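You operate a simulated robot arm through the tools that you are given. There is no shell and no other tool.

You run a simulated two-armed robot. Do the job below in one go: nothing can be reset, and whatever is moved stays where it is left.

## Task
Put the long mount in the blue crate on the far cart. Take the grey coil and put it on top of the teal plugs box. Pick up the green foot from the top of the far cart with one hand, pass it to the other hand and put it on the upper shelf of the bin rack. Take the tall blue cover on the second shelf from the bottom of the green rack and put it away on the middle shelf of the green rack. Put the numbered regulator marked "357" from the second shelf from the bottom of the grey rack on the fourth shelf from the bottom of the green rack and the numbered regulator that says "359" on top of the black air box there. The order is free.

The check looks at the end state, three seconds after you hand in, the way a careful person would. Anything else that was tipped, shoved, dropped, spilled or broken makes it a failure. A push-on lid holds only when it is set on centred and level and pressed home; a screw cap is set on level and turned clockwise until tight.

## Robot
Two 7-joint arms with two-finger parallel grippers on one trunk, on a base that moves. Base frame: it is fixed to the floor where the robot stands at the start and does not move with it; the origin is under the middle of the robot, x ahead of it, y to its left, z up. Readings come in m, degrees, newtons and seconds.
The left shoulder is at the start at [0.202, 0.171, 1.054], the right one opposite. With the tool pointing down near the work surface each hand reaches from about 0.1 to 0.94 m from the robot's upright axis, wherever it stands, measured 20 degrees to its own side. Places, roughly: black air box [2, -7, 0.5]; blue crate on the far cart (31x20x10 cm) [-1.1, -0.1, 0.8]; fourth shelf of the green rack [1.9, -5.6, 1.3]; green foot (5x5x13 cm) [-1.9, -0.1, 0.8]; grey coil [0.75, 0.75, 1]; long mount [0.5, 0.25, 0.75]; middle shelf of the green rack [1.9, -5.6, 1]; numbered regulator [2, -6.75, 0.5]; tall blue cover (11x11x8 cm) [1.9, -5.8, 0.6]; teal plugs box [0.75, 0, 1]; upper shelf of the bin rack [0.2, -4.3, 1.3]. Payload 4.4 kg a hand.
Tool frame (each hand has its own): the origin (TCP) lies between the finger pads and is the grasp point; the fingertips stand 0.023 m ahead of it; z points along the fingers, y is the line along which they close. The gripper opens to 0.094 m. The fingers are 0.038 m wide and 0.01 m thick; the gripper's body (0.054 by 0.096 m) begins 0.039 m behind the TCP.
Orientation is that of the tool frame in the base frame, as a unit quaternion [w, x, y, z]. With the fingers straight down and closing along the base's y, the tool's x points along the base's -x, its y along +y and its z along -z.

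## Interface
- The arms move only by the tool move_arm. It takes "left_increments", "right_increments" or both (then of equal length, played together; a hand with none holds still); each is a list of rows, each a list of 3 entries, a list of its own where there are three numbers: the closure, from 0 (fully open) to 1 (shut), then the shift along the tool's x, y, z in m, then the turn, a rotation vector about the tool's x, y, z in degrees. In form: [[fingers, [dx, dy, dz], [wx, wy, wz]], ...]. A call has 1 to 20 rows; each row shifts and turns the commanded pose from where the row before left it, along the tool's axes as they then stand. A row lasts 0.2 s, in which the tool goes at most 0.05 m and 8.6 degrees; a call with a longer step from one row to the next is refused whole, and so is a gripper value outside its range. A pose out of reach is approached as far as the arm can. The call stops where the force on the tool passes 40 N (or 10 N more than at its start, if that is more) or the arm is blocked; 0.2 s more then pass. Each finger travels about 0.072 m/s and halts on what it meets, pressing with about 38 N; the grip force reading is that of the motor and also rises with nothing between the fingers. The clock runs only during rows and for 0.2 s after the last one: add rows that do not move to give the fingers time. The reply holds the time, the measured pose of the TCP, the force on the tool along the base axes, the opening and the grip force, in the units named above and with some noise, with the torque about the TCP (base axes, N m) and any sound that the robot's microphone picked up, and new pictures: "pictures" is both (left out), scene, wrist or none (wrist: the cameras of the hands that moved).
- Cameras (640 x 400 px; columns grow to the right, rows downward): "scene" is now at [0.2917, -0.0442, 1.1368]; the picture's right is [-0.75, -0.66, 0.00], its down [-0.62, 0.70, -0.36] and it looks along [0.24, -0.27, -0.93] (base axes); focal length 214 px, centre (320, 200). "left" rides on the left gripper at [0.086, -0.016, -0.074] in its tool frame; the picture's right is [0.18, 0.98, 0.00], its down [-0.58, 0.11, -0.81] and it looks along [-0.79, 0.15, 0.59] (tool axes); focal length 243 px, centre (320, 200). "right" rides on the right gripper at [0.086, 0.016, -0.075] in its tool frame; the picture's right is [-0.18, 0.98, 0.00], its down [-0.58, -0.11, -0.81] and it looks along [-0.79, -0.15, 0.59] (tool axes); focal length 243 px, centre (320, 200). There is no depth. A picture from a camera that has moved, and an enlarged one, comes with that camera's place and axes in the base frame and with its lens.
- lift_body(by): moves the trunk up (or, below 0, down) by that many m; the arms and the scene camera ride with it, the base frame stays. It gives what a move gives, with no picture.
- steer(legs): drives the robot by 1 to 6 legs, each [ahead, left, turn to the left] in m, m and degrees, along the robot's own axes; the way and the turn of a leg run together, so that a leg with both is an arc; at most 1.5 m and 180 degrees a leg. The arms and the cameras ride along, it lands a little off, and it stops where it bumps. It gives what a move gives, and a new picture of the scene camera.
- head_to(pan, tilt): turns the head with the scene camera to pan (to the left, within 80 degrees either way) and tilt (down, from -29 to 69), counted from straight ahead of the robot (the tilt from the chest, where the trunk bows). It gives what a move gives, and a new picture of the scene camera.
- inspect(camera, box): a new picture of the part [left, top, right, bottom] of that camera's present view, enlarged. No time passes.
- finish_job(): hands the job in; it is judged then, once.

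Nothing tells you exact positions but the pictures and the camera data. Unless the task says otherwise, let go and move clear before handing in.

The tools are called after "Emit:" as a command line: name --argument value ..., lists and objects as JSON in quotes. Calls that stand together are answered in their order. move_arm: Moves the arms, as the interface text tells. Its arguments: {"type":"object","properties":{"left_increments":{"type":"array","items":{"type":"array"}},"right_increments":{"type":"array","items":{"type":"array"}},"pictures":{"type":"string","enum":["both","scene","wrist","none"]}},"required":[]} The other tools are called the same way: lift_body (by) moves the trunk up or down; steer (legs) drives the base; head_to (pan, tilt) turns the head that bears the scene camera; inspect (camera, box) takes an enlarged picture of a part of a camera's view; finish_job () hands the job in.

At the start:

```text
t: 0.0
left_position: [0.4156, 0.4481, 1.1288]
left_orientation: [0.0, 0.0, 1.0, -0.001]
left_wrist_force: [-0.1, -0.9, -0.4]
left_wrist_torque: [-0.01, 0.02, 0.05]
left_opening: 0.0941
left_grasp_force: 0.1
right_position: [0.4537, 0.0734, 1.1141]
right_orientation: [0.0, -0.001, 1.0, 0.0]
right_wrist_force: [0.0, -0.1, -0.2]
right_wrist_torque: [0.03, -0.04, 0.01]
right_opening: 0.0942
right_grasp_force: 0.1
trunk travel left (down, up): [-0.075, 0.313]
robot x, y, heading: [0.0013, 0.0008, 0.2]
head pan, tilt (commanded): [-48.7, 68.8]
```

scene: 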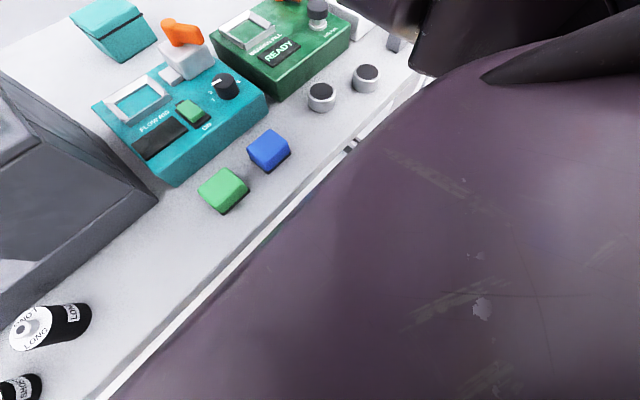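
right: 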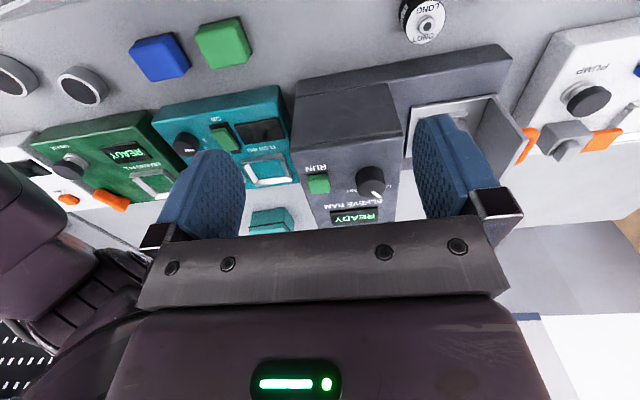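
left: 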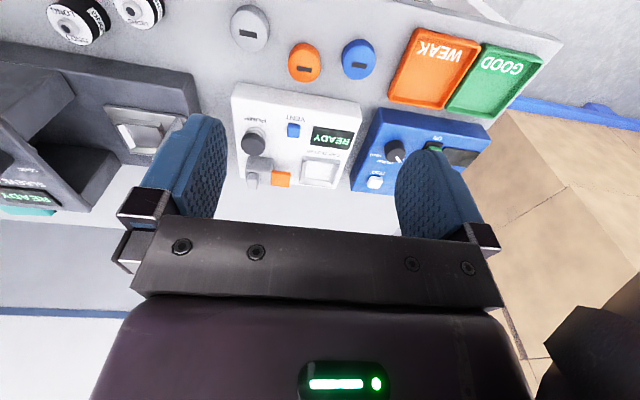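

I see a workbench with several devices, a "LONG" labelled cylindrical part near the front, and my own arm blocking part of the view. I'll look around with the head first to locate things.

Emit:
head_to --pan 0 --tilt 45

Emit:
head_to --pan 30 --tilt 30

Emit:
head_to --pan 0 --tilt 10

Emit:
head_to --pan -50 --tilt 20

```text
t: 1.2
left_position: [0.4155, 0.4493, 1.1303]
left_orientation: [0.0, 0.0, 1.0, 0.0]
left_wrist_force: [0.8, 0.7, -0.3]
left_wrist_torque: [0.02, -0.02, -0.02]
left_opening: 0.094
left_grasp_force: 0.1
right_position: [0.4527, 0.0738, 1.1138]
right_orientation: [0.0, 0.0, 1.0, 0.0]
right_wrist_force: [-0.9, 0.0, -0.3]
right_wrist_torque: [0.01, 0.0, -0.03]
right_opening: 0.0937
right_grasp_force: 0.0
trunk travel left (down, up): [-0.075, 0.313]
robot x, y, heading: [0.001, 0.0024, -0.1]
head pan, tilt (commanded): [0.0, 45.0]
camera scene: at [0.3361, -0.0023, 1.1656], right [0.0, -1.0, 0.0], down [-0.71, 0.0, -0.71], along [0.71, 0.0, -0.71], focal length 214 px, centre (320, 200)
```

scene: 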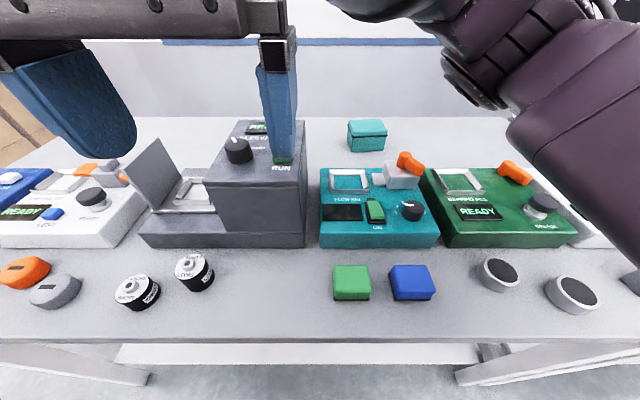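

```text
t: 2.1
left_position: [0.4148, 0.4486, 1.1294]
left_orientation: [-0.001, 0.0, 1.0, -0.001]
left_wrist_force: [-0.9, 0.3, 0.1]
left_wrist_torque: [0.03, -0.01, 0.0]
left_opening: 0.0941
left_grasp_force: 0.2
right_position: [0.4538, 0.0737, 1.1134]
right_orientation: [-0.001, 0.0, 1.0, 0.0]
right_wrist_force: [0.3, -0.2, 0.1]
right_wrist_torque: [-0.03, 0.02, 0.01]
right_opening: 0.094
right_grasp_force: 0.0
trunk travel left (down, up): [-0.075, 0.313]
robot x, y, heading: [-0.0016, 0.0003, 0.1]
head pan, tilt (commanded): [30.0, 30.0]
camera scene: at [0.3332, 0.0429, 1.1883], right [0.5, -0.87, 0.0], down [-0.43, -0.25, -0.87], along [0.75, 0.43, -0.5], focal length 214 px, centre (320, 200)
```

scene: 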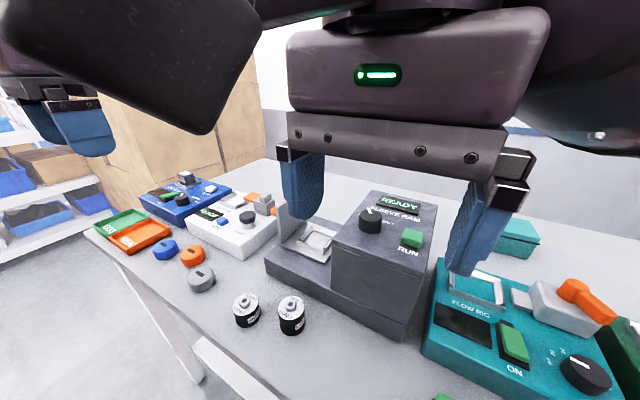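

```text
t: 3.1
left_position: [0.4149, 0.448, 1.1286]
left_orientation: [0.0, -0.001, 1.0, 0.001]
left_wrist_force: [-0.2, -0.6, 1.0]
left_wrist_torque: [0.01, 0.01, 0.03]
left_opening: 0.094
left_grasp_force: 0.1
right_position: [0.4528, 0.0744, 1.1134]
right_orientation: [-0.001, 0.0, 1.0, 0.0]
right_wrist_force: [0.2, 0.4, -0.3]
right_wrist_torque: [-0.02, 0.01, 0.02]
right_opening: 0.094
right_grasp_force: 0.1
trunk travel left (down, up): [-0.075, 0.313]
robot x, y, heading: [0.0027, -0.0035, 0.1]
head pan, tilt (commanded): [0.0, 10.0]
camera scene: at [0.3478, -0.0021, 1.2206], right [0.0, -1.0, 0.0], down [-0.17, 0.0, -0.98], along [0.98, 0.0, -0.17], focal length 214 px, centre (320, 200)
```

scene: 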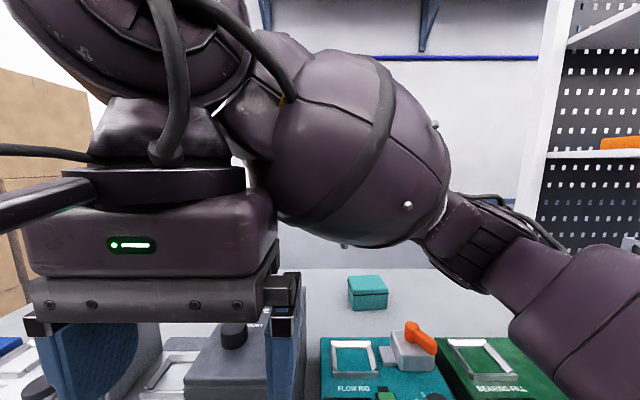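

```text
t: 4.2
left_position: [0.4156, 0.449, 1.1287]
left_orientation: [0.0, 0.0, 1.0, 0.0]
left_wrist_force: [0.7, -0.6, -0.3]
left_wrist_torque: [0.01, -0.02, 0.02]
left_opening: 0.094
left_grasp_force: 0.1
right_position: [0.4529, 0.0742, 1.1135]
right_orientation: [-0.001, 0.001, 1.0, 0.0]
right_wrist_force: [0.0, -0.4, 0.0]
right_wrist_torque: [0.01, -0.01, 0.01]
right_opening: 0.0941
right_grasp_force: 0.1
trunk travel left (down, up): [-0.075, 0.313]
robot x, y, heading: [0.001, -0.0018, -0.0]
head pan, tilt (commanded): [-50.0, 20.0]
camera scene: at [0.3148, -0.0735, 1.2044], right [-0.77, -0.64, 0.0], down [-0.22, 0.26, -0.94], along [0.6, -0.72, -0.34], focal length 214 px, centre (320, 200)
```

scene: 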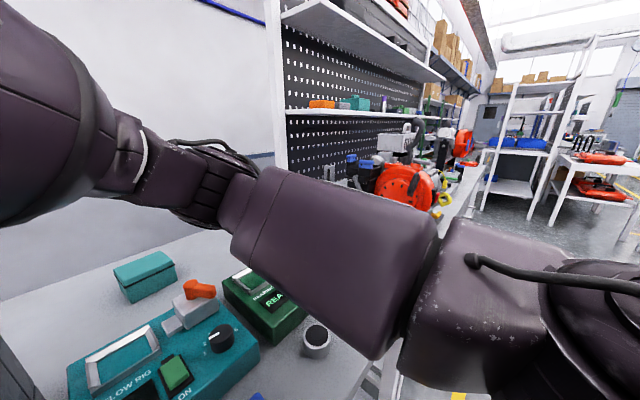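

The bench has many devices and small parts; I need closer views of the "LONG" parts and the left side for the grey coil.

Emit:
head_to --pan 50 --tilt 35

Emit:
inspect --camera "left" --box '[0, 0, 320, 200]'

Emit:
inspect --camera "left" --box '[220, 0, 560, 210]'

Emit:
inspect --camera "scene" --box '[0, 0, 320, 400]'

```text
t: 6.0
left_position: [0.4155, 0.4488, 1.1295]
left_orientation: [-0.001, 0.0, 1.0, 0.0]
left_wrist_force: [-0.3, 0.2, -0.2]
left_wrist_torque: [0.0, 0.0, 0.01]
left_opening: 0.0938
left_grasp_force: 0.0
right_position: [0.4525, 0.0742, 1.1124]
right_orientation: [0.0, 0.001, 1.0, 0.0]
right_wrist_force: [-0.7, 0.4, 0.6]
right_wrist_torque: [-0.01, 0.0, 0.02]
right_opening: 0.0939
right_grasp_force: 0.1
trunk travel left (down, up): [-0.075, 0.313]
robot x, y, heading: [-0.0031, 0.0001, 0.0]
head pan, tilt (commanded): [50.0, 35.0]
camera scene: at [0.3115, 0.0652, 1.1805], right [0.77, -0.64, 0.0], down [-0.37, -0.44, -0.82], along [0.53, 0.63, -0.57], focal length 214 px, centre (320, 200)
```

scene: 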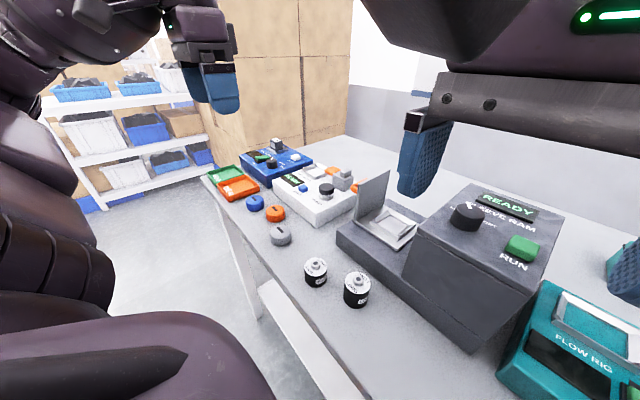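

```text
2.00 times, centred on (160, 100) of left
camera zoom: at [0.3288, 0.4311, 1.203], right [-0.18, 0.98, 0.0], down [0.58, 0.11, 0.81], along [0.79, 0.15, -0.59], focal length 485 px, centre (640, 400)
```

zoom: 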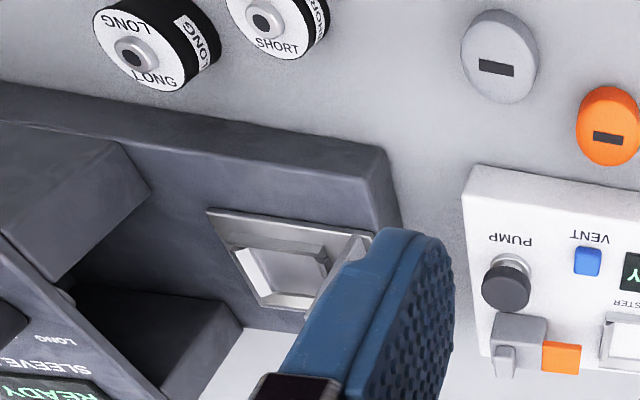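

```text
1.88 times, centred on (390, 105) of left
camera zoom: at [0.3288, 0.4311, 1.203], right [-0.18, 0.98, 0.0], down [0.58, 0.11, 0.81], along [0.79, 0.15, -0.59], focal length 457 px, centre (188, 379)
```

zoom: 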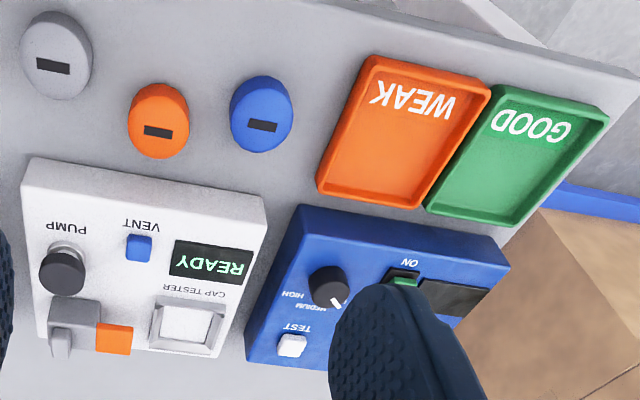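

```text
1.00 times, centred on (160, 200) of scene (not enlarged: the box is as wide or as high as the picture)
camera zoom: at [0.3115, 0.0652, 1.1805], right [0.77, -0.64, 0.0], down [-0.37, -0.44, -0.82], along [0.53, 0.63, -0.57], focal length 214 px, centre (480, 200)
```

zoom: 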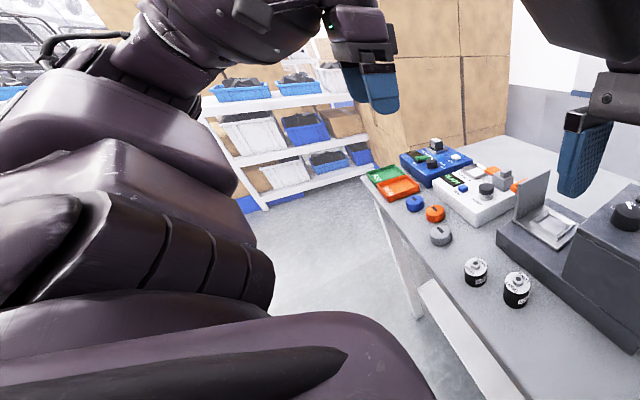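

Triangulating puts the bench top near z≈0.83, LONG mount at about [0.48, 0.17], and the small teal box at the back near [0.87,-0.13]. I'll zoom on the blue device for the grey coil.

Emit:
inspect --camera "scene" --box '[200, 120, 360, 220]'

Emit:
inspect --camera "scene" --box '[260, 220, 420, 320]'

Emit:
head_to --pan 60 --tilt 20

```text
4.00 times, centred on (280, 170) of scene
camera zoom: at [0.3115, 0.0652, 1.1805], right [0.77, -0.64, 0.0], down [-0.37, -0.44, -0.82], along [0.53, 0.63, -0.57], focal length 858 px, centre (480, 320)
```

zoom: 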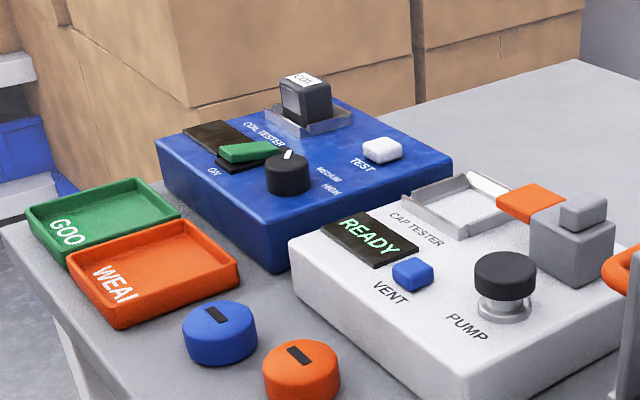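

```text
4.00 times, centred on (340, 270) of scene
camera zoom: at [0.3115, 0.0652, 1.1805], right [0.77, -0.64, 0.0], down [-0.37, -0.44, -0.82], along [0.53, 0.63, -0.57], focal length 858 px, centre (240, -80)
```

zoom: 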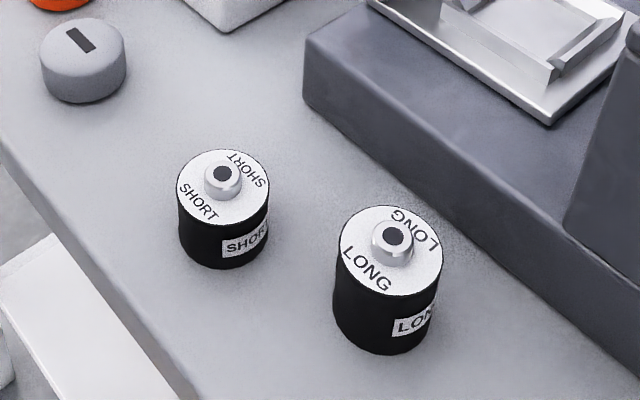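

```text
t: 6.8
left_position: [0.4141, 0.4485, 1.1289]
left_orientation: [0.0, 0.0, 1.0, -0.001]
left_wrist_force: [0.7, 0.9, -0.3]
left_wrist_torque: [0.01, 0.02, 0.02]
left_opening: 0.0942
left_grasp_force: 0.0
right_position: [0.4524, 0.0749, 1.1137]
right_orientation: [-0.001, 0.001, 1.0, 0.0]
right_wrist_force: [0.4, -0.2, 0.3]
right_wrist_torque: [0.03, -0.01, 0.03]
right_opening: 0.0941
right_grasp_force: 0.0
trunk travel left (down, up): [-0.075, 0.313]
robot x, y, heading: [0.0001, -0.0037, -0.0]
head pan, tilt (commanded): [60.0, 20.0]
camera scene: at [0.3014, 0.0784, 1.2043], right [0.87, -0.5, 0.0], down [-0.17, -0.3, -0.94], along [0.47, 0.81, -0.34], focal length 214 px, centre (320, 200)
```

scene: 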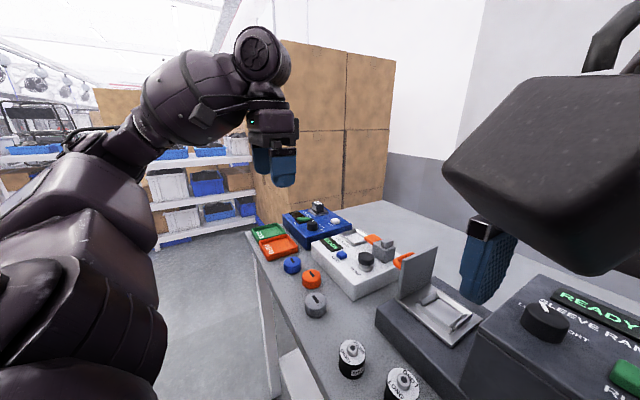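

The grey coil is the dark block labelled "COIL" standing in the blue coil tester near [0.65, 0.70]; the mount labelled LONG stands nearer to me. I'll raise the trunk a little and shift left to get at the coil with the left hand.

Emit:
lift_body --by 0.1

Emit:
steer --legs '[[0, 0.3, 0]]'

Emit:
head_to --pan 30 --tilt 40

Emit:
inspect --camera "left" --box '[0, 0, 640, 400]'

```text
t: 8.1
left_position: [0.4167, 0.4499, 1.2281]
left_orientation: [-0.002, 0.0, 1.0, 0.001]
left_wrist_force: [0.9, 0.1, 0.3]
left_wrist_torque: [-0.01, 0.03, -0.01]
left_opening: 0.094
left_grasp_force: 0.1
right_position: [0.4555, 0.0747, 1.2117]
right_orientation: [-0.002, -0.001, 1.0, 0.0]
right_wrist_force: [0.1, -0.5, -0.2]
right_wrist_torque: [0.0, 0.01, 0.02]
right_opening: 0.0942
right_grasp_force: 0.1
trunk travel left (down, up): [-0.175, 0.213]
robot x, y, heading: [0.0037, 0.0017, 0.0]
head pan, tilt (commanded): [60.0, 20.0]
```

```text
t: 11.3
left_position: [0.4092, 0.7469, 1.2283]
left_orientation: [0.0, -0.005, 1.0, 0.0]
left_wrist_force: [-0.6, 0.1, -0.2]
left_wrist_torque: [-0.05, 0.02, 0.01]
left_opening: 0.0941
left_grasp_force: 0.1
right_position: [0.4514, 0.3724, 1.213]
right_orientation: [0.0, -0.004, 1.0, 0.0]
right_wrist_force: [-0.5, -0.3, 0.4]
right_wrist_torque: [-0.04, -0.02, -0.01]
right_opening: 0.0941
right_grasp_force: 0.0
trunk travel left (down, up): [-0.175, 0.213]
robot x, y, heading: [0.0009, 0.2949, 0.5]
head pan, tilt (commanded): [60.0, 20.0]
camera scene: at [0.199, 0.3747, 1.3264], right [0.87, -0.49, 0.0], down [-0.17, -0.3, -0.94], along [0.46, 0.82, -0.34], focal length 214 px, centre (320, 200)
```

scene: 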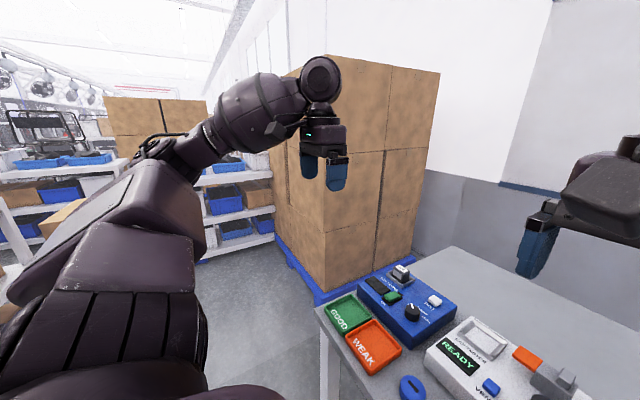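

```text
t: 12.2
left_position: [0.4101, 0.7466, 1.2285]
left_orientation: [0.0, -0.005, 1.0, 0.0]
left_wrist_force: [-0.7, -0.1, 0.4]
left_wrist_torque: [0.01, -0.01, 0.01]
left_opening: 0.0942
left_grasp_force: 0.0
right_position: [0.452, 0.3729, 1.2133]
right_orientation: [0.001, -0.004, 1.0, 0.0]
right_wrist_force: [0.1, -0.4, 0.2]
right_wrist_torque: [0.0, 0.01, -0.01]
right_opening: 0.0939
right_grasp_force: 0.1
trunk travel left (down, up): [-0.175, 0.213]
robot x, y, heading: [0.0012, 0.293, 0.4]
head pan, tilt (commanded): [30.0, 40.0]
camera scene: at [0.2264, 0.3366, 1.295], right [0.51, -0.86, 0.0], down [-0.55, -0.33, -0.77], along [0.66, 0.39, -0.64], focal length 214 px, centre (320, 200)
```

scene: 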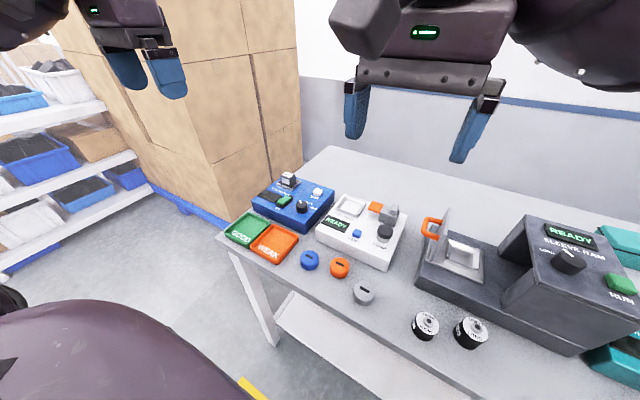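

```text
1.00 times, centred on (320, 200) of left (not enlarged: the box is as wide or as high as the picture)
camera zoom: at [0.324, 0.7282, 1.3031], right [-0.19, 0.98, 0.0], down [0.58, 0.11, 0.81], along [0.79, 0.16, -0.59], focal length 243 px, centre (320, 200)
```

zoom: 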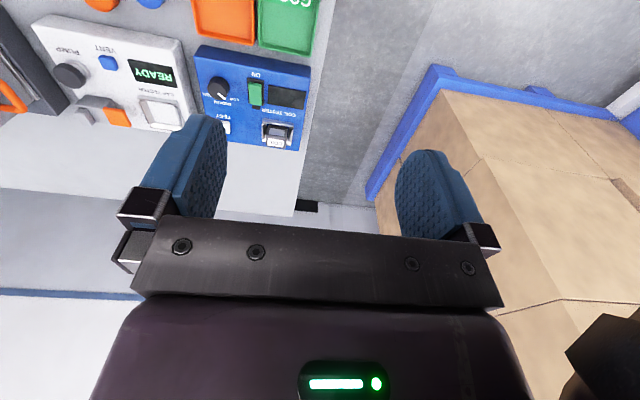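

The coil triangulates to about [0.634, 0.70, 0.93]. I'll zoom in to see its shape and orientation before grasping.

Emit:
inspect --camera "scene" --box '[240, 150, 400, 250]'

Emit:
inspect --camera "left" --box '[180, 40, 340, 160]'

```text
4.00 times, centred on (320, 200) of scene
camera zoom: at [0.2264, 0.3366, 1.295], right [0.51, -0.86, 0.0], down [-0.55, -0.33, -0.77], along [0.66, 0.39, -0.64], focal length 858 px, centre (320, 200)
```

zoom: 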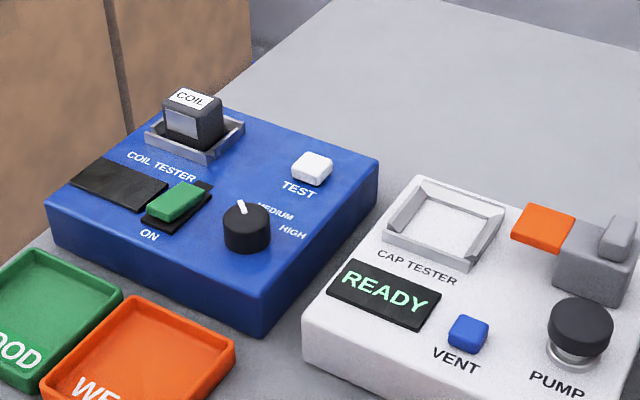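

```text
3.33 times, centred on (260, 100) of left
camera zoom: at [0.324, 0.7282, 1.3031], right [-0.19, 0.98, 0.0], down [0.58, 0.11, 0.81], along [0.79, 0.16, -0.59], focal length 809 px, centre (520, 533)
```

zoom: 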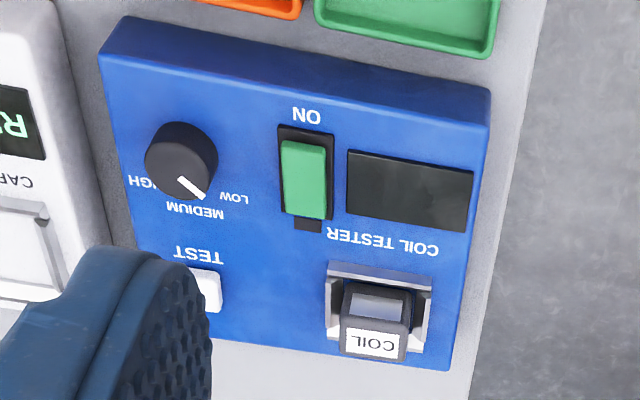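

The coil is a small dark block sitting in a silver nest, roughly axis-aligned. I'll bring the left hand above it and look again.

Emit:
move_arm --left_increments '[[0, [-0.035, -0.0078, 0.0247], [0, 0, 0]], [0, [-0.035, -0.0078, 0.0247], [0, 0, 0]], [0, [-0.035, -0.0078, 0.0247], [0, 0, 0]], [0, [-0.035, -0.0078, 0.0247], [0, 0, 0]], [0, [-0.035, -0.0078, 0.0247], [0, 0, 0]], [0, [-0.035, -0.0078, 0.0247], [0, 0, 0]], [0.25, [0, 0, 0], [0, 0, 0]], [0.25, [0, 0, 0], [0, 0, 0]]]'

```text
t: 14.0
left_position: [0.6201, 0.701, 1.08]
left_orientation: [0.0, -0.003, 1.0, -0.001]
left_wrist_force: [0.2, -0.4, -0.1]
left_wrist_torque: [-0.01, 0.01, -0.01]
left_opening: 0.0704
left_grasp_force: 0.1
right_position: [0.4516, 0.3732, 1.2128]
right_orientation: [-0.001, -0.005, 1.0, 0.001]
right_wrist_force: [-0.3, -0.4, -0.5]
right_wrist_torque: [-0.03, 0.02, 0.03]
right_opening: 0.0939
right_grasp_force: 0.1
trunk travel left (down, up): [-0.175, 0.213]
robot x, y, heading: [-0.0018, 0.2966, 0.5]
head pan, tilt (commanded): [30.0, 40.0]
camera scene: at [0.227, 0.3364, 1.2948], right [0.51, -0.86, 0.0], down [-0.55, -0.33, -0.77], along [0.66, 0.39, -0.64], focal length 214 px, centre (320, 200)
camera left: at [0.5347, 0.6829, 1.1554], right [-0.19, 0.98, 0.0], down [0.58, 0.11, 0.81], along [0.79, 0.15, -0.59], focal length 243 px, centre (320, 200)
```

scene: 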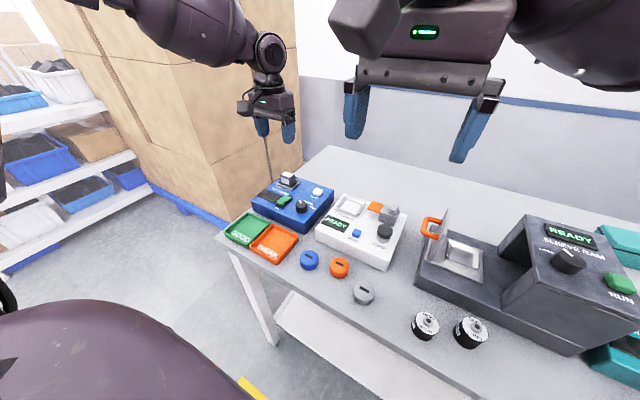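
left: 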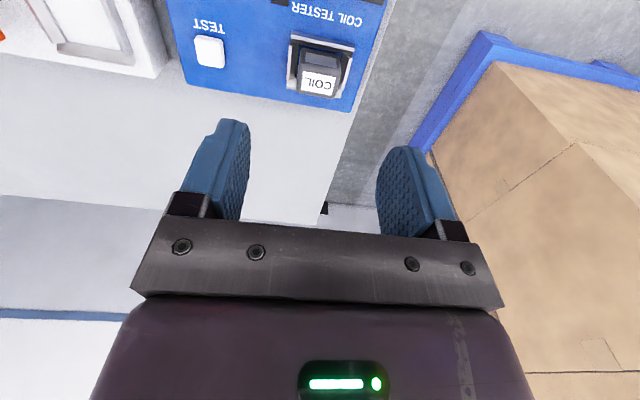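

Emit:
inspect --camera "left" --box '[240, 0, 400, 120]'

Emit:
inspect --camera "scene" --box '[250, 150, 330, 210]'

```text
3.33 times, centred on (320, 60) of left
camera zoom: at [0.5347, 0.6829, 1.1554], right [-0.19, 0.98, 0.0], down [0.58, 0.11, 0.81], along [0.79, 0.15, -0.59], focal length 809 px, centre (320, 667)
```

zoom: 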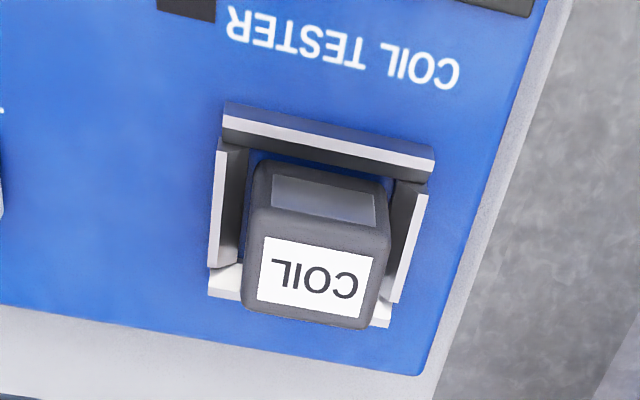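

```text
6.67 times, centred on (290, 180) of scene
camera zoom: at [0.227, 0.3364, 1.2948], right [0.51, -0.86, 0.0], down [-0.55, -0.33, -0.77], along [0.66, 0.39, -0.64], focal length 1430 px, centre (520, 333)
```

zoom: 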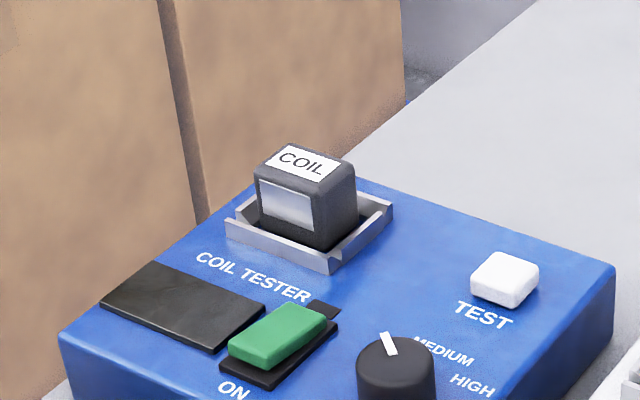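

The coil stands clear of its nest by about 3 cm, top centre ≈ [0.652, 0.704, 0.93]. I'll descend and look before closing.

Emit:
move_arm --left_increments '[[0.25, [-0.016, 0.002, 0.03], [0, 0, 0]], [0.25, [-0.016, 0.0015, 0.035], [0, 0, 0]], [0.25, [0, 0, 0.035], [0, 0, 0]], [0.25, [0, 0, 0.025], [0, 0, 0]]]'

```text
t: 15.0
left_position: [0.6543, 0.707, 0.9566]
left_orientation: [0.0, -0.005, 1.0, 0.0]
left_wrist_force: [0.0, 0.2, -0.5]
left_wrist_torque: [0.03, 0.01, -0.02]
left_opening: 0.0707
left_grasp_force: 0.1
right_position: [0.451, 0.3732, 1.2134]
right_orientation: [-0.001, -0.005, 1.0, 0.0]
right_wrist_force: [1.5, -0.7, 0.1]
right_wrist_torque: [-0.01, 0.0, -0.01]
right_opening: 0.094
right_grasp_force: 0.0
trunk travel left (down, up): [-0.175, 0.213]
robot x, y, heading: [0.0044, 0.2948, 0.7]
head pan, tilt (commanded): [30.0, 40.0]
camera scene: at [0.227, 0.3369, 1.2948], right [0.51, -0.86, 0.0], down [-0.55, -0.33, -0.77], along [0.66, 0.39, -0.64], focal length 214 px, centre (320, 200)
camera left: at [0.568, 0.6878, 1.0307], right [-0.19, 0.98, 0.0], down [0.58, 0.11, 0.81], along [0.79, 0.15, -0.59], focal length 243 px, centre (320, 200)
```

scene: 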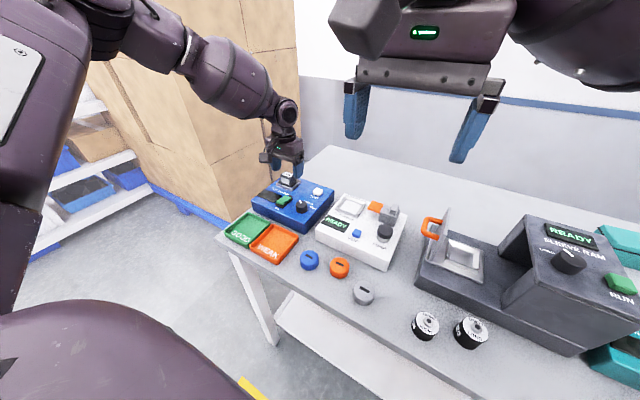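
left: 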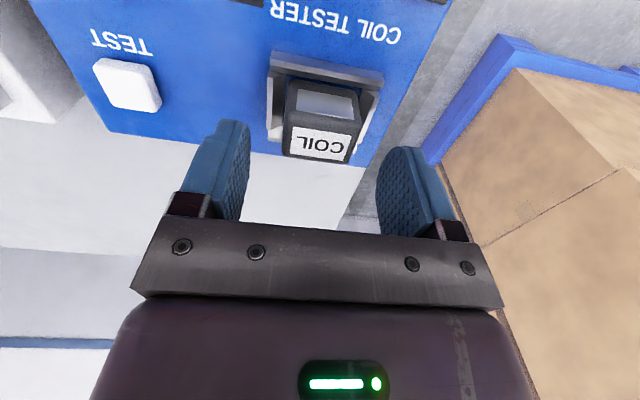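

Emit:
move_arm --left_increments '[[0.25, [0, -0.002, 0.026], [0, 0, 0]], [0.25, [0, 0, 0], [0, 0, 0]], [0.6, [0, 0, 0], [0, 0, 0]], [0.8, [0, 0, 0], [0, 0, 0]], [0.8, [0, 0, 0], [0, 0, 0]], [0.8, [0, 0, 0], [0, 0, 0]]]'

```text
t: 16.4
left_position: [0.653, 0.7034, 0.9305]
left_orientation: [0.002, -0.005, 1.0, 0.0]
left_wrist_force: [-0.7, 1.8, 5.9]
left_wrist_torque: [0.01, -0.03, 0.0]
left_opening: 0.0394
left_grasp_force: 38.1
right_position: [0.4519, 0.3725, 1.2142]
right_orientation: [0.001, -0.004, 1.0, -0.001]
right_wrist_force: [-0.6, -1.5, -0.3]
right_wrist_torque: [-0.03, -0.01, -0.02]
right_opening: 0.0941
right_grasp_force: 0.1
trunk travel left (down, up): [-0.175, 0.213]
robot x, y, heading: [-0.0019, 0.2936, 0.4]
head pan, tilt (commanded): [30.0, 40.0]
camera scene: at [0.2259, 0.3364, 1.2952], right [0.51, -0.86, 0.0], down [-0.55, -0.33, -0.77], along [0.66, 0.39, -0.64], focal length 214 px, centre (320, 200)
camera left: at [0.5669, 0.6854, 1.0058], right [-0.19, 0.98, 0.0], down [0.58, 0.11, 0.81], along [0.79, 0.16, -0.59], focal length 243 px, centre (320, 200)
```

scene: 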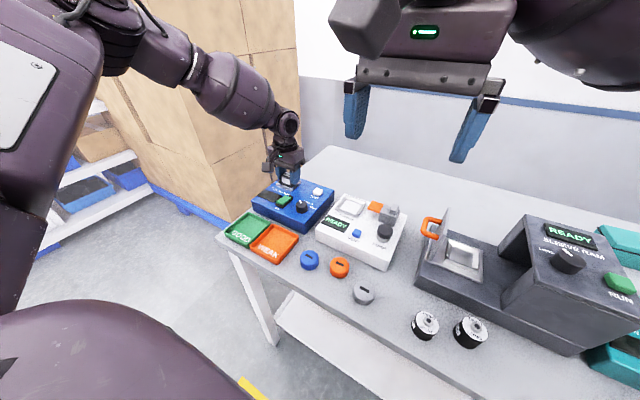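
left: 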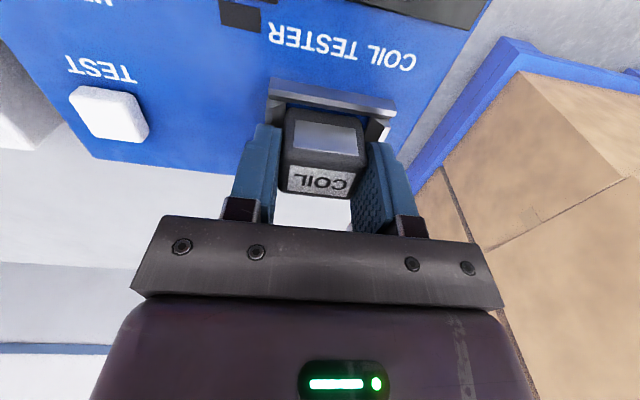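

The coil is gripped (opening 3.9 cm). I'll lift it straight up out of the nest.

Emit:
move_arm --left_increments '[[0.8, [0, 0, -0.02], [0, 0, 0]], [0.8, [0, 0, -0.03], [0, 0, 0]], [0.8, [0, 0, -0.04], [0, 0, 0]], [0.8, [0, 0, -0.05], [0, 0, 0]], [0.8, [0, 0, -0.05], [0, 0, 0]]]'

```text
t: 17.6
left_position: [0.6514, 0.7024, 1.1216]
left_orientation: [0.0, -0.003, 1.0, 0.0]
left_wrist_force: [-0.4, -0.7, -1.4]
left_wrist_torque: [0.0, -0.05, -0.01]
left_opening: 0.0396
left_grasp_force: 38.0
right_position: [0.4508, 0.3719, 1.2146]
right_orientation: [0.001, -0.004, 1.0, 0.0]
right_wrist_force: [0.3, -0.5, -0.7]
right_wrist_torque: [-0.01, 0.05, 0.01]
right_opening: 0.094
right_grasp_force: 0.0
trunk travel left (down, up): [-0.175, 0.213]
robot x, y, heading: [-0.002, 0.2949, 0.9]
head pan, tilt (commanded): [30.0, 40.0]
camera scene: at [0.2256, 0.3362, 1.2953], right [0.51, -0.86, 0.0], down [-0.55, -0.33, -0.77], along [0.66, 0.39, -0.64], focal length 214 px, centre (320, 200)
camera left: at [0.5639, 0.6841, 1.1954], right [-0.19, 0.98, 0.0], down [0.58, 0.11, 0.81], along [0.79, 0.15, -0.59], focal length 243 px, centre (320, 200)
```

scene: 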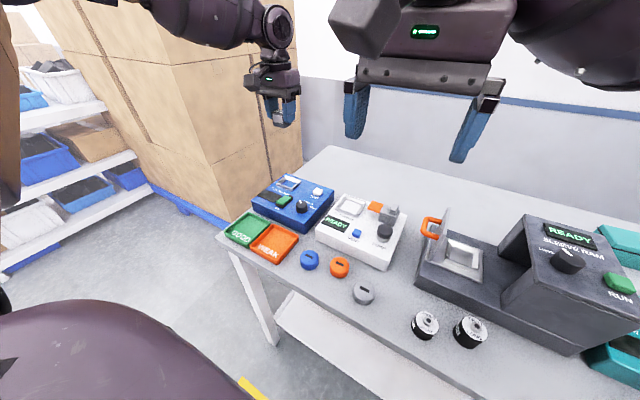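
left: 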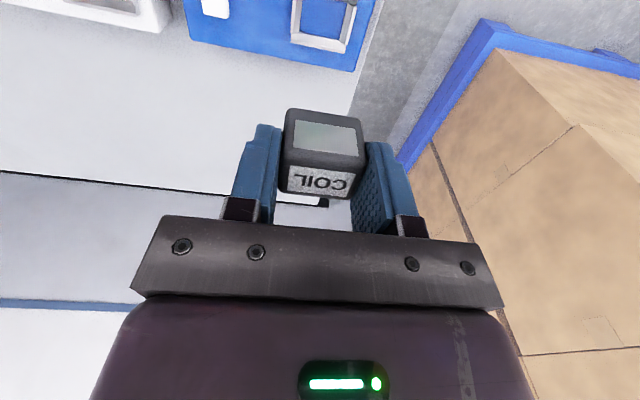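

The coil is held level with its underside about 3 cm below the TCP. I'll retract the hand higher and nearer, then look towards the right side before driving there.

Emit:
move_arm --left_increments '[[0.8, [0.02, 0, -0.04], [0, 0, 0]], [0.8, [0.03, 0, -0.035], [0, 0, 0]], [0.8, [0.03, 0, -0.03], [0, 0, 0]], [0.8, [0.045, 0, 0], [0, 0, 0]], [0.8, [0.045, 0, 0], [0, 0, 0]], [0.8, [0.03, 0, 0], [0, 0, 0]]]' --pictures "none"

Emit:
head_to --pan -30 --tilt 35

Emit:
head_to --pan -60 --tilt 20

```text
t: 19.0
left_position: [0.4539, 0.7025, 1.2253]
left_orientation: [0.0, -0.005, 1.0, 0.0]
left_wrist_force: [-0.1, 0.3, -1.2]
left_wrist_torque: [0.03, 0.01, 0.01]
left_opening: 0.0396
left_grasp_force: 37.6
right_position: [0.4514, 0.3738, 1.2126]
right_orientation: [-0.001, -0.004, 1.0, 0.0]
right_wrist_force: [0.7, -0.1, -0.6]
right_wrist_torque: [-0.03, -0.01, 0.0]
right_opening: 0.094
right_grasp_force: 0.1
trunk travel left (down, up): [-0.175, 0.213]
robot x, y, heading: [-0.0019, 0.2966, 0.5]
head pan, tilt (commanded): [30.0, 40.0]
```

```text
t: 20.3
left_position: [0.4539, 0.7032, 1.2269]
left_orientation: [0.0, -0.004, 1.0, -0.001]
left_wrist_force: [-0.3, 0.0, -1.9]
left_wrist_torque: [-0.02, -0.01, 0.0]
left_opening: 0.0396
left_grasp_force: 37.9
right_position: [0.4509, 0.3721, 1.2135]
right_orientation: [0.001, -0.004, 1.0, 0.0]
right_wrist_force: [-0.1, -0.3, 0.1]
right_wrist_torque: [-0.02, 0.0, 0.01]
right_opening: 0.0939
right_grasp_force: 0.1
trunk travel left (down, up): [-0.175, 0.213]
robot x, y, heading: [-0.0018, 0.2957, 0.3]
head pan, tilt (commanded): [-30.0, 35.0]
camera scene: at [0.2299, 0.2501, 1.3025], right [-0.49, -0.87, 0.0], down [-0.5, 0.28, -0.82], along [0.71, -0.4, -0.57], focal length 214 px, centre (320, 200)
```

scene: 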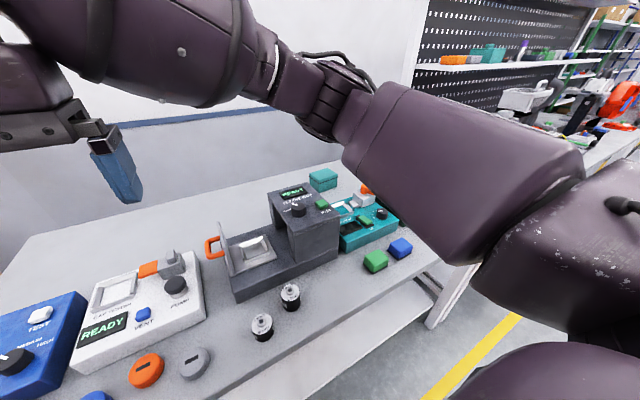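

```text
t: 21.3
left_position: [0.455, 0.7021, 1.2259]
left_orientation: [0.0, -0.005, 1.0, 0.0]
left_wrist_force: [-0.4, -0.6, -2.8]
left_wrist_torque: [0.0, -0.04, 0.01]
left_opening: 0.0396
left_grasp_force: 37.8
right_position: [0.4507, 0.3723, 1.2123]
right_orientation: [0.0, -0.004, 1.0, 0.0]
right_wrist_force: [-0.4, 0.0, 0.2]
right_wrist_torque: [-0.01, 0.02, 0.03]
right_opening: 0.0941
right_grasp_force: 0.0
trunk travel left (down, up): [-0.175, 0.213]
robot x, y, heading: [-0.0008, 0.2936, 0.4]
head pan, tilt (commanded): [-60.0, 20.0]
camera scene: at [0.2005, 0.2133, 1.3263], right [-0.86, -0.51, 0.0], down [-0.17, 0.29, -0.94], along [0.48, -0.81, -0.34], focal length 214 px, centre (320, 200)
```

scene: 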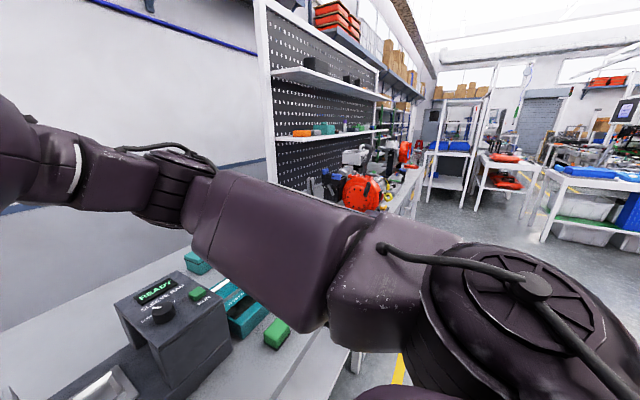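

The way along the bench to the right is clear and the teal box is near [0.86, -0.115]. I'll drive right 0.55 m.

Emit:
steer --legs '[[0, -0.55, 0]]'

Emit:
head_to --pan 0 --tilt 40

Emit:
inspect --camera "left" --box '[0, 0, 640, 400]'

```text
t: 26.6
left_position: [0.4586, 0.155, 1.2268]
left_orientation: [0.0, -0.005, 1.0, 0.0]
left_wrist_force: [0.0, 0.5, -0.8]
left_wrist_torque: [0.04, -0.03, 0.02]
left_opening: 0.0396
left_grasp_force: 37.9
right_position: [0.4562, -0.1753, 1.2126]
right_orientation: [0.0, -0.004, 1.0, 0.001]
right_wrist_force: [-0.5, -0.2, 0.4]
right_wrist_torque: [-0.01, 0.02, 0.02]
right_opening: 0.0941
right_grasp_force: 0.0
trunk travel left (down, up): [-0.175, 0.213]
robot x, y, heading: [0.005, -0.2546, 0.2]
head pan, tilt (commanded): [-60.0, 20.0]
camera scene: at [0.2048, -0.3341, 1.3264], right [-0.86, -0.51, 0.0], down [-0.17, 0.29, -0.94], along [0.48, -0.81, -0.34], focal length 214 px, centre (320, 200)
```

scene: 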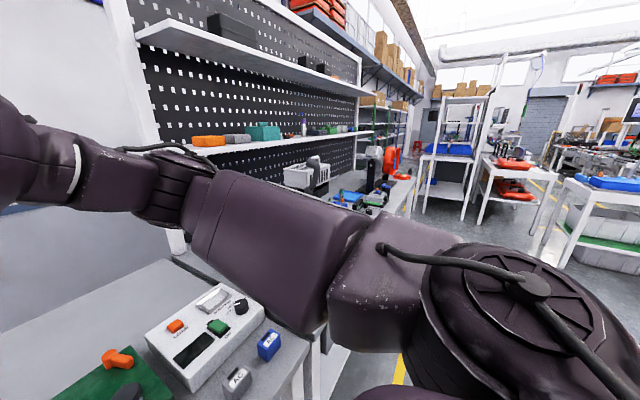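

```text
t: 27.9
left_position: [0.4581, 0.1542, 1.2263]
left_orientation: [0.0, -0.004, 1.0, 0.0]
left_wrist_force: [-0.2, 0.3, -0.2]
left_wrist_torque: [0.03, 0.01, 0.02]
left_opening: 0.0392
left_grasp_force: 38.3
right_position: [0.4551, -0.1748, 1.2132]
right_orientation: [0.0, -0.004, 1.0, 0.0]
right_wrist_force: [-0.2, -0.6, -0.5]
right_wrist_torque: [0.01, -0.03, -0.01]
right_opening: 0.0941
right_grasp_force: 0.1
trunk travel left (down, up): [-0.175, 0.213]
robot x, y, heading: [0.0052, -0.2514, 0.3]
head pan, tilt (commanded): [0.0, 40.0]
camera scene: at [0.2427, -0.2531, 1.295], right [0.01, -1.0, 0.0], down [-0.64, 0.0, -0.77], along [0.77, 0.01, -0.64], focal length 214 px, centre (320, 200)
```

scene: 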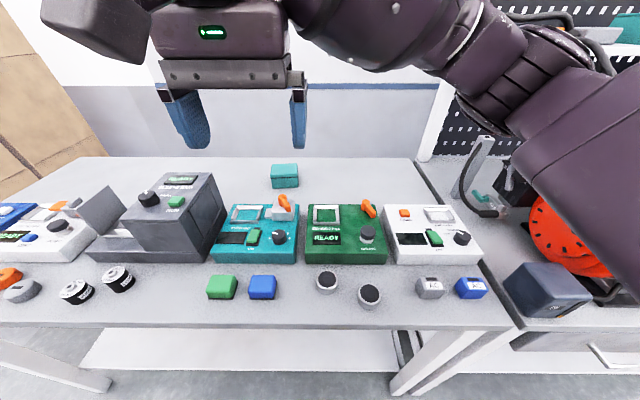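

```text
1.00 times, centred on (320, 200) of left (not enlarged: the box is as wide or as high as the picture)
camera zoom: at [0.3723, 0.1365, 1.3002], right [-0.19, 0.98, 0.0], down [0.58, 0.11, 0.81], along [0.79, 0.15, -0.59], focal length 243 px, centre (320, 200)
```

zoom: 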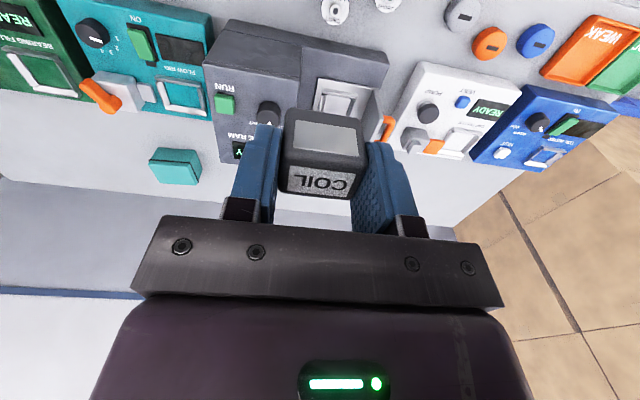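

Emit:
inspect --camera "scene" --box '[225, 130, 345, 205]'

Emit:
inspect --camera "left" --box '[100, 100, 260, 220]'

```text
5.33 times, centred on (285, 168) of scene
camera zoom: at [0.2427, -0.2531, 1.295], right [0.01, -1.0, 0.0], down [-0.64, 0.0, -0.77], along [0.77, 0.01, -0.64], focal length 1144 px, centre (507, 373)
```

zoom: 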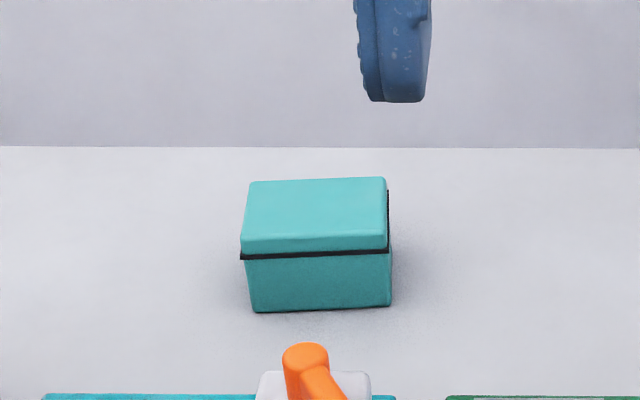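

```text
3.33 times, centred on (180, 160) of left
camera zoom: at [0.3723, 0.1365, 1.3002], right [-0.19, 0.98, 0.0], down [0.58, 0.11, 0.81], along [0.79, 0.15, -0.59], focal length 809 px, centre (787, 333)
```

zoom: 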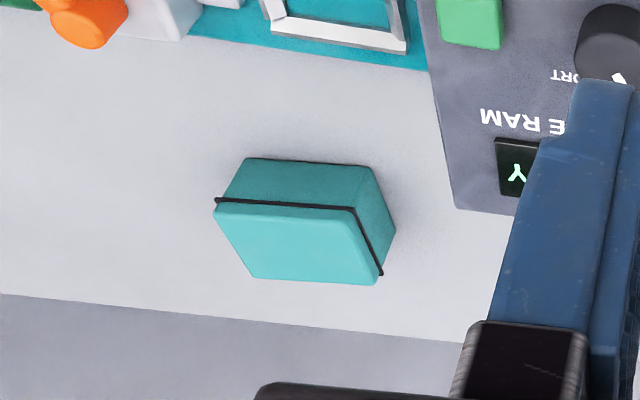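

The teal plugs box's lid centre triangulates to [0.861, -0.127], top at z≈0.91. I'll carry the coil over it at height, then look.

Emit:
move_arm --left_increments '[[0.8, [-0.0366, -0.0256, 0], [0, 0, 0]], [0.8, [-0.0366, -0.0256, 0], [0, 0, 0]], [0.8, [-0.0366, -0.0256, 0], [0, 0, 0]], [0.8, [-0.0366, -0.0256, 0], [0, 0, 0]], [0.8, [-0.0366, -0.0256, 0], [0, 0, 0]], [0.8, [-0.0366, -0.0256, 0], [0, 0, 0]], [0.8, [-0.0366, -0.0256, 0], [0, 0, 0]], [0.8, [-0.0366, -0.0256, 0], [0, 0, 0]], [0.8, [-0.0366, -0.0256, 0], [0, 0, 0]], [0.8, [-0.0366, -0.0256, 0], [0, 0, 0]], [0.8, [-0.0366, -0.0256, 0], [0, 0, 0]], [0.8, [0, 0, 0.045], [0, 0, 0]], [0.8, [0, 0, 0.045], [0, 0, 0]], [0.8, [0, 0, 0.045], [0, 0, 0]], [0.8, [0, 0, 0.03], [0, 0, 0]]]'

```text
t: 31.1
left_position: [0.6662, 0.0162, 1.0551]
left_orientation: [0.0, -0.004, 1.0, 0.0]
left_wrist_force: [0.2, -0.5, -1.1]
left_wrist_torque: [-0.01, 0.01, -0.02]
left_opening: 0.0394
left_grasp_force: 38.1
left hand out of reach, approached as far as the arm can: row 6, 7, 8, 9, 10, 11
right_position: [0.4576, -0.1749, 1.2128]
right_orientation: [-0.001, -0.004, 1.0, 0.0]
right_wrist_force: [0.9, 0.2, 0.6]
right_wrist_torque: [-0.04, 0.03, 0.05]
right_opening: 0.0939
right_grasp_force: 0.0
trunk travel left (down, up): [-0.175, 0.213]
robot x, y, heading: [0.0037, -0.252, 0.6]
head pan, tilt (commanded): [0.0, 40.0]
camera scene: at [0.2434, -0.2526, 1.2947], right [0.01, -1.0, 0.0], down [-0.64, -0.01, -0.77], along [0.77, 0.01, -0.64], focal length 214 px, centre (320, 200)
camera left: at [0.5805, -0.0018, 1.1294], right [-0.19, 0.98, 0.0], down [0.58, 0.11, 0.81], along [0.79, 0.15, -0.59], focal length 243 px, centre (320, 200)
```

scene: 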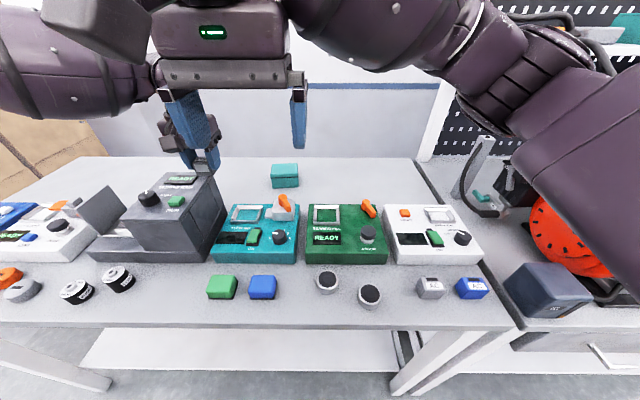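
left: 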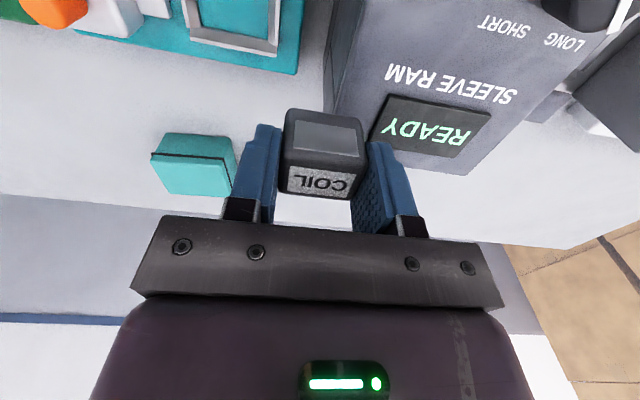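

The arm ran out of reach at this trunk height. I'll raise the hand clear of the sleeve ram and then bring the trunk back down, which moves the shoulder forward.

Emit:
move_arm --left_increments '[[0.8, [0, 0, 0], [0, 0, 0]]]' --pictures "none"

```text
t: 31.5
left_position: [0.6665, 0.0176, 1.0555]
left_orientation: [0.0, -0.004, 1.0, 0.0]
left_wrist_force: [-0.4, 0.3, -1.9]
left_wrist_torque: [-0.01, -0.01, 0.03]
left_opening: 0.0395
left_grasp_force: 37.9
right_position: [0.4566, -0.1748, 1.2139]
right_orientation: [0.0, -0.005, 1.0, 0.0]
right_wrist_force: [0.2, -0.5, -0.6]
right_wrist_torque: [0.02, 0.01, 0.0]
right_opening: 0.0941
right_grasp_force: 0.1
trunk travel left (down, up): [-0.175, 0.213]
robot x, y, heading: [-0.0015, -0.2568, 0.7]
head pan, tilt (commanded): [0.0, 40.0]
```

Emit:
move_arm --left_increments '[[0.8, [0, -0.04, -0.005], [0, 0, 0]], [0.8, [0, -0.045, 0], [0, 0, 0]], [0.8, [0, -0.045, 0], [0, 0, 0]], [0.8, [0, -0.015, 0], [0, 0, 0]], [0.8, [-0.04, 0, 0], [0, 0, 0]], [0.8, [-0.04, 0, 0], [0, 0, 0]], [0.8, [-0.04, 0, 0], [0, 0, 0]], [0.8, [-0.04, 0, 0], [0, 0, 0]], [0.8, [-0.035, 0, 0], [0, 0, 0]]]'

```text
t: 33.5
left_position: [0.6563, 0.0005, 1.0777]
left_orientation: [0.0, -0.004, 1.0, -0.001]
left_wrist_force: [0.2, -0.2, -1.5]
left_wrist_torque: [0.0, 0.03, 0.01]
left_opening: 0.0398
left_grasp_force: 38.0
left hand out of reach, approached as far as the arm can: row 1, 2, 3, 4, 5, 6, 7, 8, 9
right_position: [0.4551, -0.1747, 1.2135]
right_orientation: [0.0, -0.003, 1.0, 0.0]
right_wrist_force: [0.3, -0.1, -0.2]
right_wrist_torque: [0.01, 0.02, 0.03]
right_opening: 0.0941
right_grasp_force: 0.1
trunk travel left (down, up): [-0.175, 0.213]
robot x, y, heading: [0.0054, -0.2553, 0.5]
head pan, tilt (commanded): [0.0, 40.0]
camera scene: at [0.2426, -0.2529, 1.295], right [0.01, -1.0, 0.0], down [-0.64, -0.01, -0.77], along [0.77, 0.01, -0.64], focal length 214 px, centre (320, 200)
camera left: at [0.57, -0.0192, 1.1526], right [-0.19, 0.98, 0.0], down [0.58, 0.11, 0.81], along [0.79, 0.15, -0.59], focal length 243 px, centre (320, 200)
```

scene: 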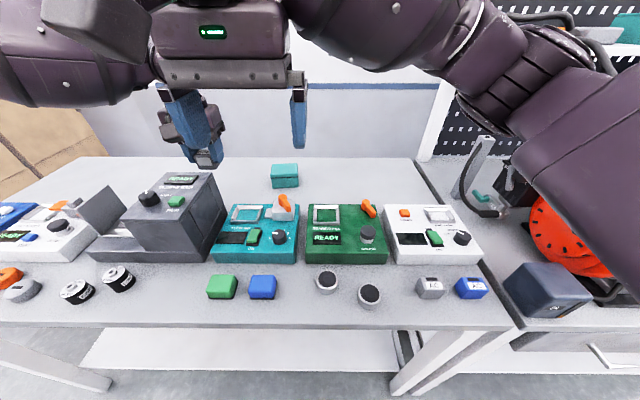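
left: 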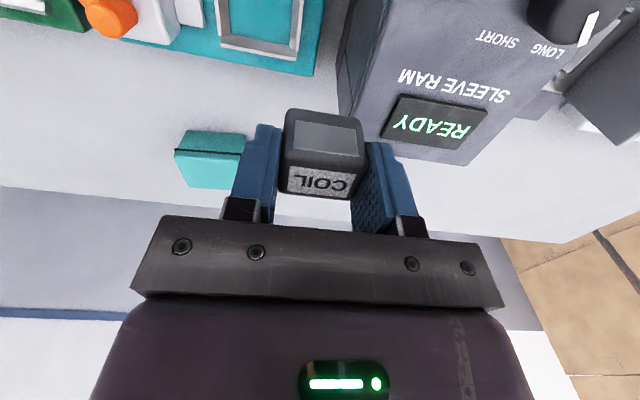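

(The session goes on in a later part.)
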